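You operate a simulated robot arm through the tools that you are given. There is no shell and no other tool. Be economical: measure what you need, move in short steps, check, and stop when the job is done.

The job below is to be done with a simulated robot arm. You get a single attempt, and the scene is never put back.

## Task
Take the foam block from the grey table and put it on the brown card sheet.

Only the result counts: the job must be done as asked and must still hold three seconds after the hand-in. Knocking over, shifting, dropping, spilling or breaking anything else fails it. Flat cloth is picked up by pressing the open fingertips on it (5 to 10 N) and closing them slowly along it; thin cloth reads only 2 to 8 mm in the jaws.

## Robot
A 6-joint arm with a two-finger parallel gripper, fixed in place. Base frame: the origin is at the foot of the arm, x ahead of it, y to its left, z up; the work surface is at about z = 0. Readings come in cm, rad, newtons and seconds.
With the tool pointing down near the work surface it reaches from about 16 to 42 cm from the base axis. Its first joint turns from -1.152 to 1.152 rad. Payload 1.57 kg.
The tool frame sits at the grasp point between the pads (the TCP): z along the fingers, y along the line on which they close. The tips reach 3 cm beyond it. The gripper opens to 8 cm. The fingers are 1.7 cm wide and 1.2 cm thick; the gripper's body (4 by 8.2 cm) begins 8 cm behind the TCP.
Orientation is that of the tool frame in the base frame, as a unit quaternion [w, x, y, z]. With the fingers straight down and closing along the base's y, the tool's x points along the base's -x, its y along +y and its z along -z.

## Interface
- The arm moves only by the tool arm_command. Its argument "series" is a list of rows, each a list of 3 entries, a list of its own where there are three numbers: the shift along the tool's x, y, z in cm, then the turn, a rotation vector about the tool's x, y, z in rad, then the opening, from 0 (shut) to 1 (fully open). In form: [[[dx, dy, dz], [ax, ay, az], grip], ...]. A call has 1 to 20 rows; each row is the pose to reach, as a shift and turn from the pose commanded when the call began, along the tool's axes at that moment. A row lasts 0.2 s, in which the tool goes at most 5 cm and 0.15 rad; a call with a longer step from one row to the next is refused whole, and so is a gripper value outside its range. Where a pose cannot be reached the arm comes as near as it can. A force on the tool above 40 N (or 10 N above the force at the start of the call, whichever is more), or a blocked arm, ends the call early, and 0.2 s more pass. The fingers move at their own pace (about 15.3 cm/s each) and stop on an object; they squeeze with about 42 N. The grip force told is the motor's: it shows also when the fingers shut on nothing. Time passes only in rows, and 0.2 s behind the last, so rows that repeat a pose let the fingers close. The reply holds the time, the measured pose of the TCP, the force on the tool along the base axes, the opening and the grip force, in the units named above and with some noise.
- Cameras (640 x 400 px; columns grow to the right, rows downward): "scene" is fixed at [4.06, -32.77, 40.78]; the picture's right is [0.88, -0.48, 0.00], its down [-0.34, -0.62, -0.71] and it looks along [0.34, 0.62, -0.71] (base axes); focal length 222 px, centre (320, 200). "wrist" rides on the gripper at [-3.2, 0, -7.8] in the tool frame; the picture's right is [0.00, -1.00, 0.00], its down [0.97, 0.00, -0.24] and it looks along [0.24, 0.00, 0.97] (tool axes); focal length 218 px, centre (320, 200). There is no depth. A picture from a camera that has moved, and an enlarged one, comes with that camera's place and axes in the base frame and with its lens.
- grab_frame(camera): a new picture of that camera. No time passes.
- zoom(camera, box): a new picture of the part [left, top, right, bottom] of that camera's present view, enlarged. No time passes.
- close_job(): hands the job in; it is judged then, once.

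Work in short steps. Places have to be worked out from the pictures, the camera data and where the tool is seen: move nearer, look again, correct. Check each grasp and each placing, and mend what went wrong. You have 90 turns and 36 pictures in all, those below and enlarged ones among them. Open the gripper and draw the arm clear of the work before you hand the job in, unless the task says otherwise; then end with one line.

The tools are called after "Request:" as name(argument=value, ...) on one line, values as JSON. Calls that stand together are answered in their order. arm_command: Moves the arm, as the interface text tells. Its arguments: {"type":"object","properties":{"series":{"type":"array","items":{"type":"array"}}},"required":["series"]} The other tools are called the same way: grab_frame (camera) takes a picture; zoom (camera, box) takes an enlarged picture of a part of a camera's view; close_job () hands the job in.

At the start:

```text
clock: 0.0
eef_pos: [27.64, -12.6, 20.09]
tool_rot: [0.0, 0.001, 1.0, 0.0]
wrist_force: [-0.8, -0.2, -0.2]
opening: 8.0
grasp_force: 0.1
```

scene: 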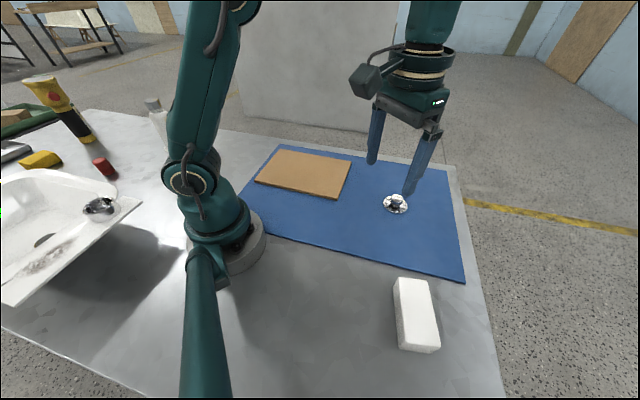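
wrist: 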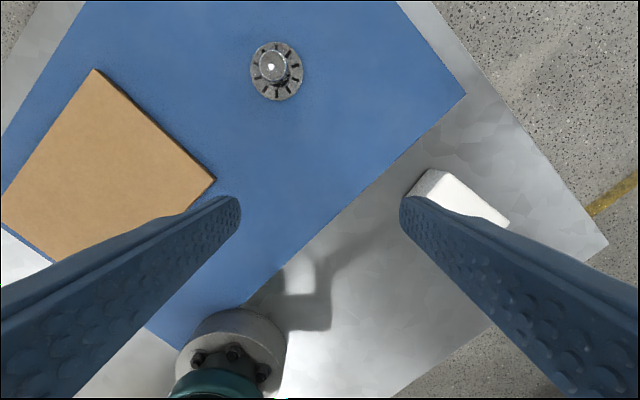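

The foam block looks to be near (23, -29), with its long axis roughly along (0.6, 0.8). The card is near (25 to 28, 14). I'll move toward the block at a safe height and look again.

Request:
arm_command(series=[[[0.7, -2.8, 0], [0, 0, -0.13], 1], [[1.4, -5.6, 0], [0, 0, -0.26], 1], [[2.1, -8.4, 0], [0, 0, -0.39], 1], [[2.8, -11.2, 0], [0, 0, -0.52], 1], [[3.5, -14, 0], [0, 0, -0.65], 1], [[4.3, -16.6, 0], [0, 0, -0.78], 1], [[4.3, -16.6, 2], [0, 0, -0.9], 1], [[4.3, -16.6, 2], [0, 0, -0.9], 1]])

Request:
grab_frame(camera="wrist")

Request:
grab_frame(camera="scene")

```text
clock: 1.8
eef_pos: [23.21, -29.1, 18.16]
tool_rot: [-0.001, -0.435, 0.9, -0.001]
wrist_force: [-0.7, -0.6, -0.5]
opening: 8.0
grasp_force: 0.0
out of reach, approached as far as the arm can: row 6
```

```text
33 pictures are left
camera wrist: at [25.38, -26.57, 25.96], right [0.78, -0.62, 0.0], down [-0.6, -0.76, 0.24], along [-0.15, -0.19, -0.97], focal length 218 px, centre (320, 200)
```

wrist: 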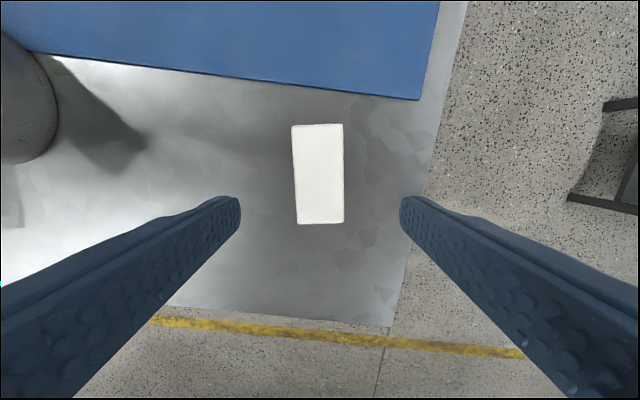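

```text
32 pictures are left
```

scene: 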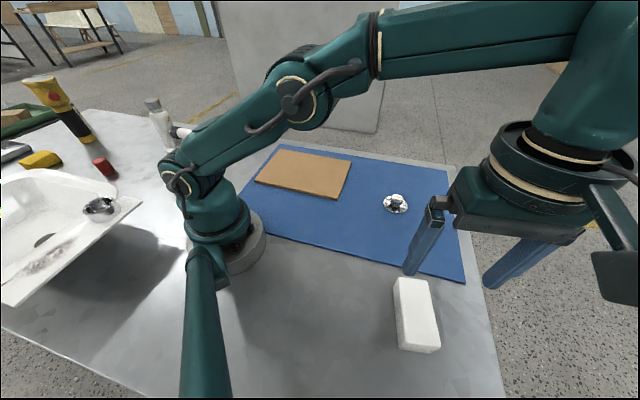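

The block's centre is near (23.5, -28.6), about 5.3 cm wide and 10.5 cm long, and nearly aligned with the tool. I'll correct by a small shift and turn, then go halfway down and look again.

Request:
arm_command(series=[[[-0.55, 0.08, 2.5], [0, 0, -0.04], 1], [[-0.55, 0.08, 5], [0, 0, -0.04], 1], [[-0.55, 0.08, 7.5], [0, 0, -0.04], 1], [[-0.55, 0.08, 9], [0, 0, -0.04], 1], [[-0.55, 0.08, 9], [0, 0, -0.04], 1]])

Request:
grab_frame(camera="wrist")

Request:
zoom(camera="scene", box=[350, 210, 510, 360])

```text
clock: 3.0
eef_pos: [23.7, -28.8, 9.04]
tool_rot: [0.0, -0.453, 0.891, 0.0]
wrist_force: [0.7, -0.3, -0.4]
opening: 8.0
grasp_force: 0.2
```

```text
31 pictures are left
camera wrist: at [25.66, -26.0, 16.93], right [0.81, -0.59, 0.0], down [-0.57, -0.78, 0.24], along [-0.14, -0.19, -0.97], focal length 218 px, centre (320, 200)
```

wrist: 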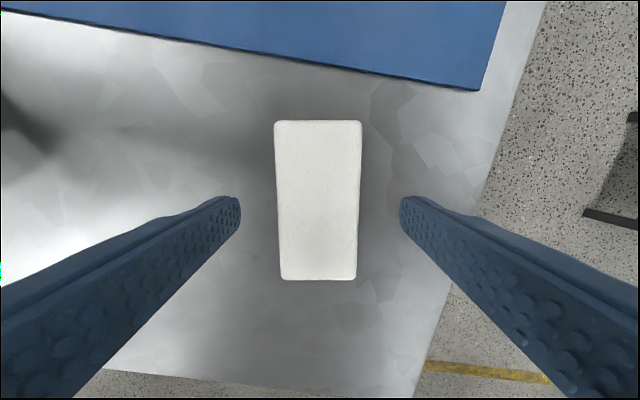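

```text
2.67 times, centred on (430, 285) of scene
camera zoom: at [4.06, -32.77, 40.78], right [0.88, -0.48, 0.0], down [-0.34, -0.62, -0.71], along [0.34, 0.62, -0.71], focal length 593 px, centre (27, -27)
```

zoom: 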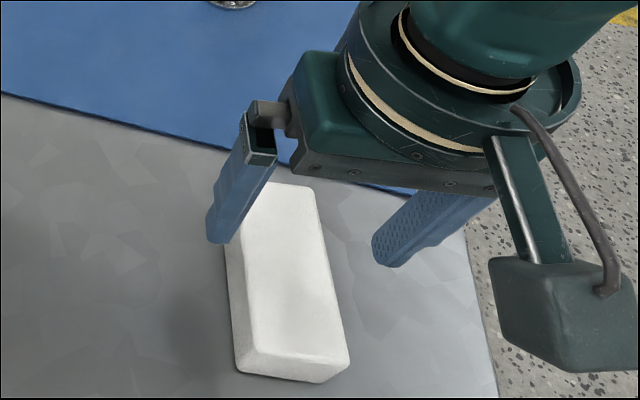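

The tool is centred over the block, whose top is at about z = 2.6. I'll go straight down until the tips are just above the table, then close.

Request:
arm_command(series=[[[0, 0, 2.5], [0, 0, 0], 1], [[0, 0, 4.2], [0, 0, 0], 1], [[0, 0, 5.4], [0, 0, 0], 1], [[0, 0, 5.4], [0, 0, 0], 1]])

Request:
arm_command(series=[[[0, 0, 0], [0, 0, 0], 0.8], [[0, 0, 0], [0, 0, 0], 0.7], [[0, 0, 0], [0, 0, 0], 0.64], [[0, 0, 0], [0, 0, 0], 0.6], [[0, 0, 0], [0, 0, 0], 0.6]])

Request:
grab_frame(camera="wrist")

```text
clock: 4.0
eef_pos: [23.59, -28.65, 3.5]
tool_rot: [0.0, -0.453, 0.892, 0.0]
wrist_force: [-0.6, -0.4, 0.4]
opening: 8.01
grasp_force: 0.1
```

```text
clock: 5.2
eef_pos: [23.52, -28.6, 3.7]
tool_rot: [0.0, -0.453, 0.891, 0.0]
wrist_force: [0.3, 0.1, 0.8]
opening: 4.91
grasp_force: 15.7
```

```text
29 pictures are left
camera wrist: at [25.58, -25.99, 11.42], right [0.81, -0.59, 0.0], down [-0.57, -0.78, 0.24], along [-0.14, -0.19, -0.97], focal length 218 px, centre (320, 200)
```

wrist: 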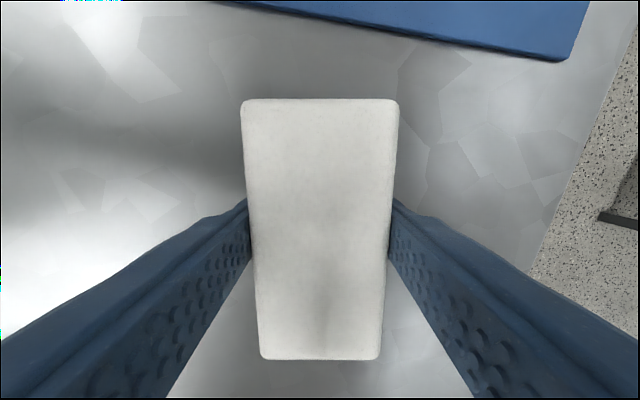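

The block is held at 4.9 cm opening with 15.7 N. I'll lift it slowly and check.

Request:
arm_command(series=[[[0, 0, -1], [0, 0, 0], 0.58], [[0, 0, -3], [0, 0, 0], 0.58], [[0, 0, -6], [0, 0, 0], 0.58], [[0, 0, -9], [0, 0, 0], 0.58], [[0, 0, -11], [0, 0, 0], 0.58], [[0, 0, -11], [0, 0, 0], 0.58]])

Request:
grab_frame(camera="scene")

```text
clock: 6.6
eef_pos: [23.53, -28.77, 14.7]
tool_rot: [0.001, -0.453, 0.891, 0.001]
wrist_force: [0.2, -0.1, 0.2]
opening: 4.85
grasp_force: 42.3
```

```text
28 pictures are left
```

scene: 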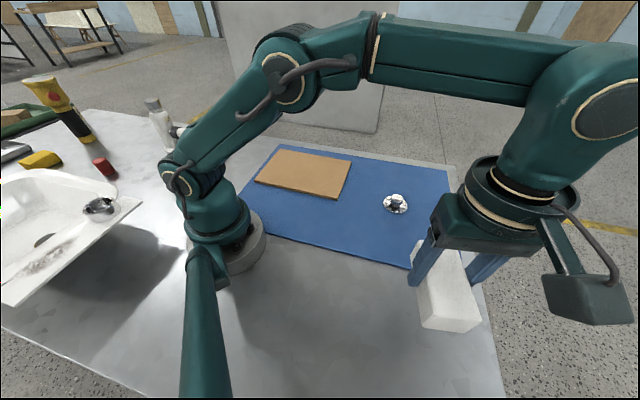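

The lift worked. From both cameras the card is centred near (25.3, 15), about 24 x 17 cm, with its long edge along (0.72, -0.69). I'll swing the block there in an arc, turning it to line up.

Request:
arm_command(series=[[[-3.31, -0.21, 0], [0, 0, -0.0888], 0.58], [[-6.57, -0.1, 0], [0, 0, -0.1775], 0.58], [[-9.77, 0.29, 0], [0, 0, -0.266], 0.58], [[-12.88, 0.92, 0], [0, 0, -0.355], 0.58], [[-15.89, 1.86, 0], [0, 0, -0.444], 0.58], [[-18.76, 3.02, 0], [0, 0, -0.5325], 0.58], [[-21.46, 4.44, 0], [0, 0, -0.621], 0.58], [[-23.99, 6.1, 0], [0, 0, -0.71], 0.58], [[-26.33, 7.94, 0], [0, 0, -0.799], 0.58], [[-28.44, 9.96, 0], [0, 0, -0.8875], 0.58], [[-30.34, 12.13, 0], [0, 0, -0.976], 0.58], [[-32.05, 14.4, 0], [0, 0, -1.065], 0.58], [[-33.49, 16.81, 0], [0, 0, -1.154], 0.58], [[-34.71, 19.27, 0], [0, 0, -1.2425], 0.58], [[-35.65, 21.82, 0], [0, 0, -1.331], 0.58], [[-36.34, 24.41, 0], [0, 0, -1.42], 0.58], [[-36.34, 24.41, 0], [0, 0, -1.42], 0.58], [[-36.34, 24.41, 0], [0, 0, -1.42], 0.58]])

Request:
grab_frame(camera="wrist")

Request:
grab_frame(camera="scene")

```text
clock: 10.4
eef_pos: [25.49, 15.18, 14.74]
tool_rot: [0.0, 0.924, -0.381, 0.0]
wrist_force: [-0.4, 0.7, 0.2]
opening: 4.86
grasp_force: 42.0
```

```text
27 pictures are left
camera wrist: at [23.26, 17.58, 22.58], right [0.7, 0.71, 0.0], down [0.69, -0.68, 0.24], along [0.17, -0.17, -0.97], focal length 218 px, centre (320, 200)
```

wrist: 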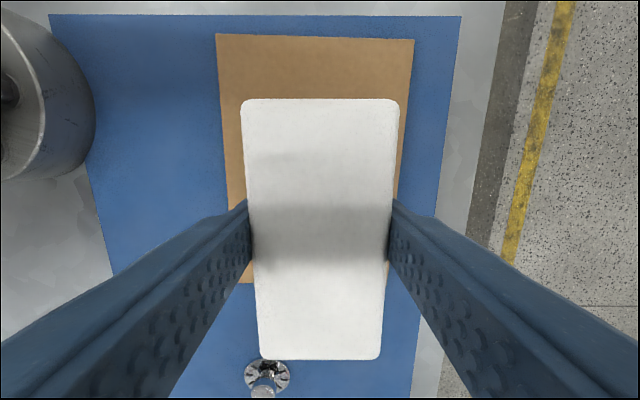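

```text
26 pictures are left
```

scene: 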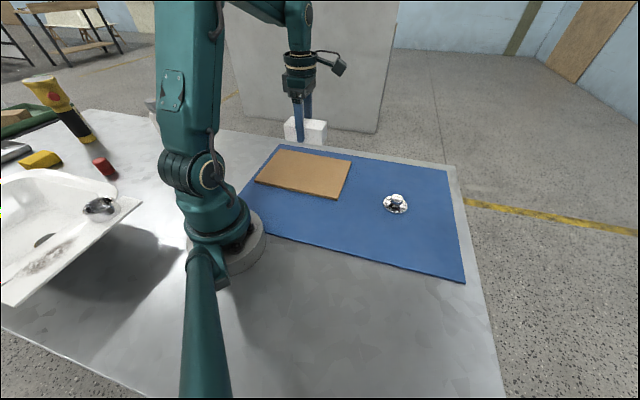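

The block is directly above the card's centre and lined up with it. I'll go down to just above the card, then approach slowly while watching the force.

Request:
arm_command(series=[[[0, 0, 2.5], [0, 0, 0], 0.58], [[0, 0, 5], [0, 0, 0], 0.58], [[0, 0, 7], [0, 0, 0], 0.58], [[0, 0, 8.3], [0, 0, 0], 0.58], [[0, 0, 8.8], [0, 0, 0], 0.58], [[0, 0, 8.8], [0, 0, 0], 0.58]])

Request:
zoom(camera="scene", box=[230, 90, 390, 220])

```text
clock: 11.8
eef_pos: [25.23, 15.11, 5.86]
tool_rot: [0.0, 0.925, -0.381, 0.0]
wrist_force: [0.2, 0.1, 0.5]
opening: 4.83
grasp_force: 42.1
```

```text
3.08 times, centred on (310, 155) of scene
camera zoom: at [4.06, -32.77, 40.78], right [0.88, -0.48, 0.0], down [-0.34, -0.62, -0.71], along [0.34, 0.62, -0.71], focal length 684 px, centre (351, 338)
```

zoom: 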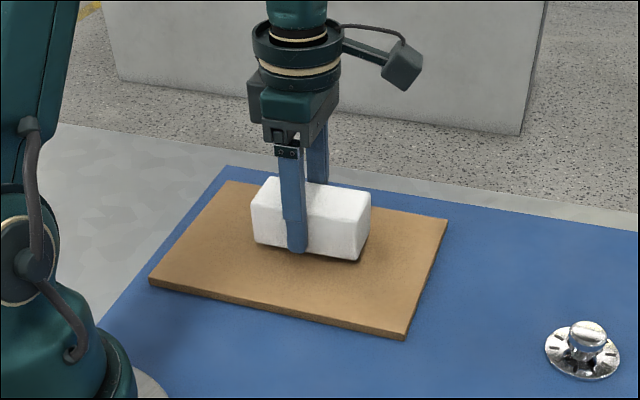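

The block is just above the card. I'll lower it in small steps and read the contact force.

Request:
arm_command(series=[[[0, 0, 0.3], [0, 0, 0], 0.58], [[0, 0, 0.6], [0, 0, 0], 0.58], [[0, 0, 0.6], [0, 0, 0], 0.58]])

Request:
arm_command(series=[[[0, 0, 0.2], [0, 0, 0], 0.58], [[0, 0, 0.2], [0, 0, 0], 0.58]])

Request:
zoom(camera="scene", box=[270, 120, 350, 180])

```text
clock: 12.6
eef_pos: [25.43, 15.03, 5.16]
tool_rot: [0.0, 0.924, -0.381, 0.0]
wrist_force: [-0.8, -0.4, -0.3]
opening: 4.83
grasp_force: 42.1
```

```text
clock: 13.2
eef_pos: [25.49, 15.07, 5.04]
tool_rot: [0.0, 0.924, -0.381, -0.001]
wrist_force: [-0.8, -1.0, 0.2]
opening: 4.84
grasp_force: 42.4
```

```text
6.67 times, centred on (310, 150) of scene
camera zoom: at [4.06, -32.77, 40.78], right [0.88, -0.48, 0.0], down [-0.34, -0.62, -0.71], along [0.34, 0.62, -0.71], focal length 1482 px, centre (387, 533)
```

zoom: 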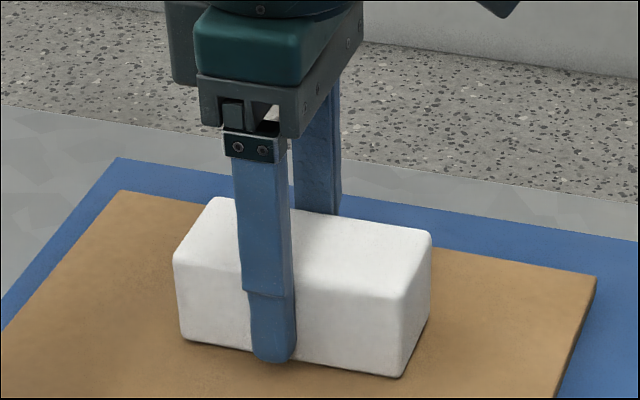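

No contact force yet, so I'll lower a little more and read again.

Request:
arm_command(series=[[[0, 0, 0.15], [0, 0, 0], 0.58], [[0, 0, 0.3], [0, 0, 0], 0.58], [[0, 0, 0.3], [0, 0, 0], 0.58]])

```text
clock: 13.8
eef_pos: [25.55, 14.97, 5.02]
tool_rot: [-0.001, 0.925, -0.38, 0.001]
wrist_force: [-2.7, -2.0, 12.8]
opening: 4.85
grasp_force: 42.0
stopped in row 3: the force on the tool passed its limit (the readings are from after the stop); the commanded pose is now the measured one
```

Contact now reads about 13 N upward, so the block is seated on the card. I'll open gradually, then rise straight up.

Request:
arm_command(series=[[[0, 0, 0], [0, 0, 0], 0.63], [[0, 0, 0], [0, 0, 0], 0.68], [[0, 0, 0], [0, 0, 0], 0.75], [[0, 0, 0], [0, 0, 0], 0.9], [[0, 0, 0], [0, 0, 0], 1], [[0, 0, 0], [0, 0, 0], 1]])

Request:
arm_command(series=[[[0, 0, -1.5], [0, 0, 0], 1], [[0, 0, -4], [0, 0, 0], 1], [[0, 0, -7], [0, 0, 0], 1], [[0, 0, -10], [0, 0, 0], 1], [[0, 0, -12], [0, 0, 0], 1], [[0, 0, -12], [0, 0, 0], 1]])

Request:
grab_frame(camera="scene")

Request:
grab_frame(camera="wrist")

```text
clock: 15.2
eef_pos: [25.31, 15.08, 4.89]
tool_rot: [-0.001, 0.925, -0.381, 0.0]
wrist_force: [-0.1, -0.8, 0.8]
opening: 7.98
grasp_force: 0.0
```

```text
clock: 16.6
eef_pos: [25.19, 15.09, 16.9]
tool_rot: [-0.001, 0.925, -0.381, 0.0]
wrist_force: [-0.6, -0.7, -0.1]
opening: 8.0
grasp_force: 0.1
```

```text
23 pictures are left
```

scene: 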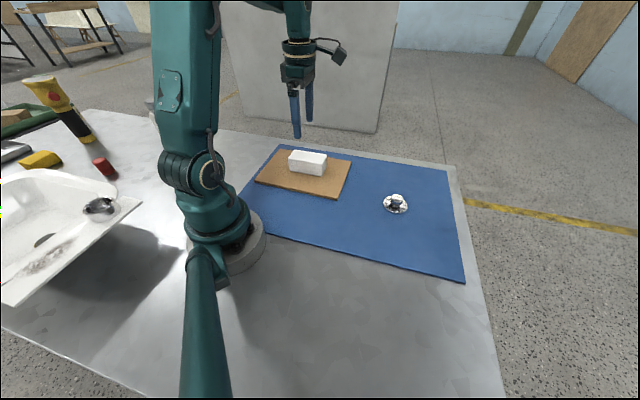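

```text
22 pictures are left
camera wrist: at [23.1, 17.43, 24.63], right [0.7, 0.71, 0.0], down [0.69, -0.68, 0.24], along [0.17, -0.17, -0.97], focal length 218 px, centre (320, 200)
```

wrist: 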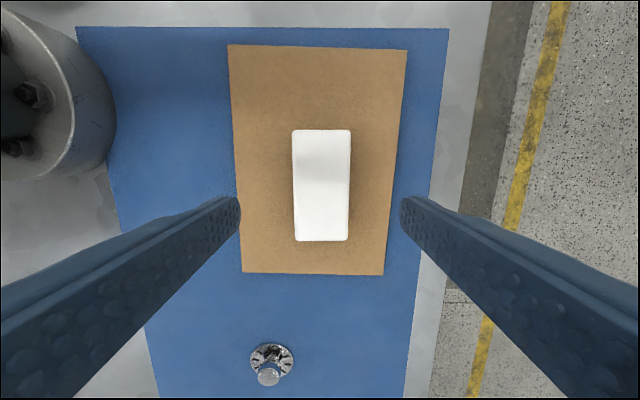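

The block is lying flat and fully on the card, nothing else has moved, and the open gripper is clear above it. I'm handing the job in.

Request:
close_job()

```text
The job is handed in.
```

The foam block is resting flat on the middle of the brown card sheet; the gripper is open and clear, and the job is handed in.
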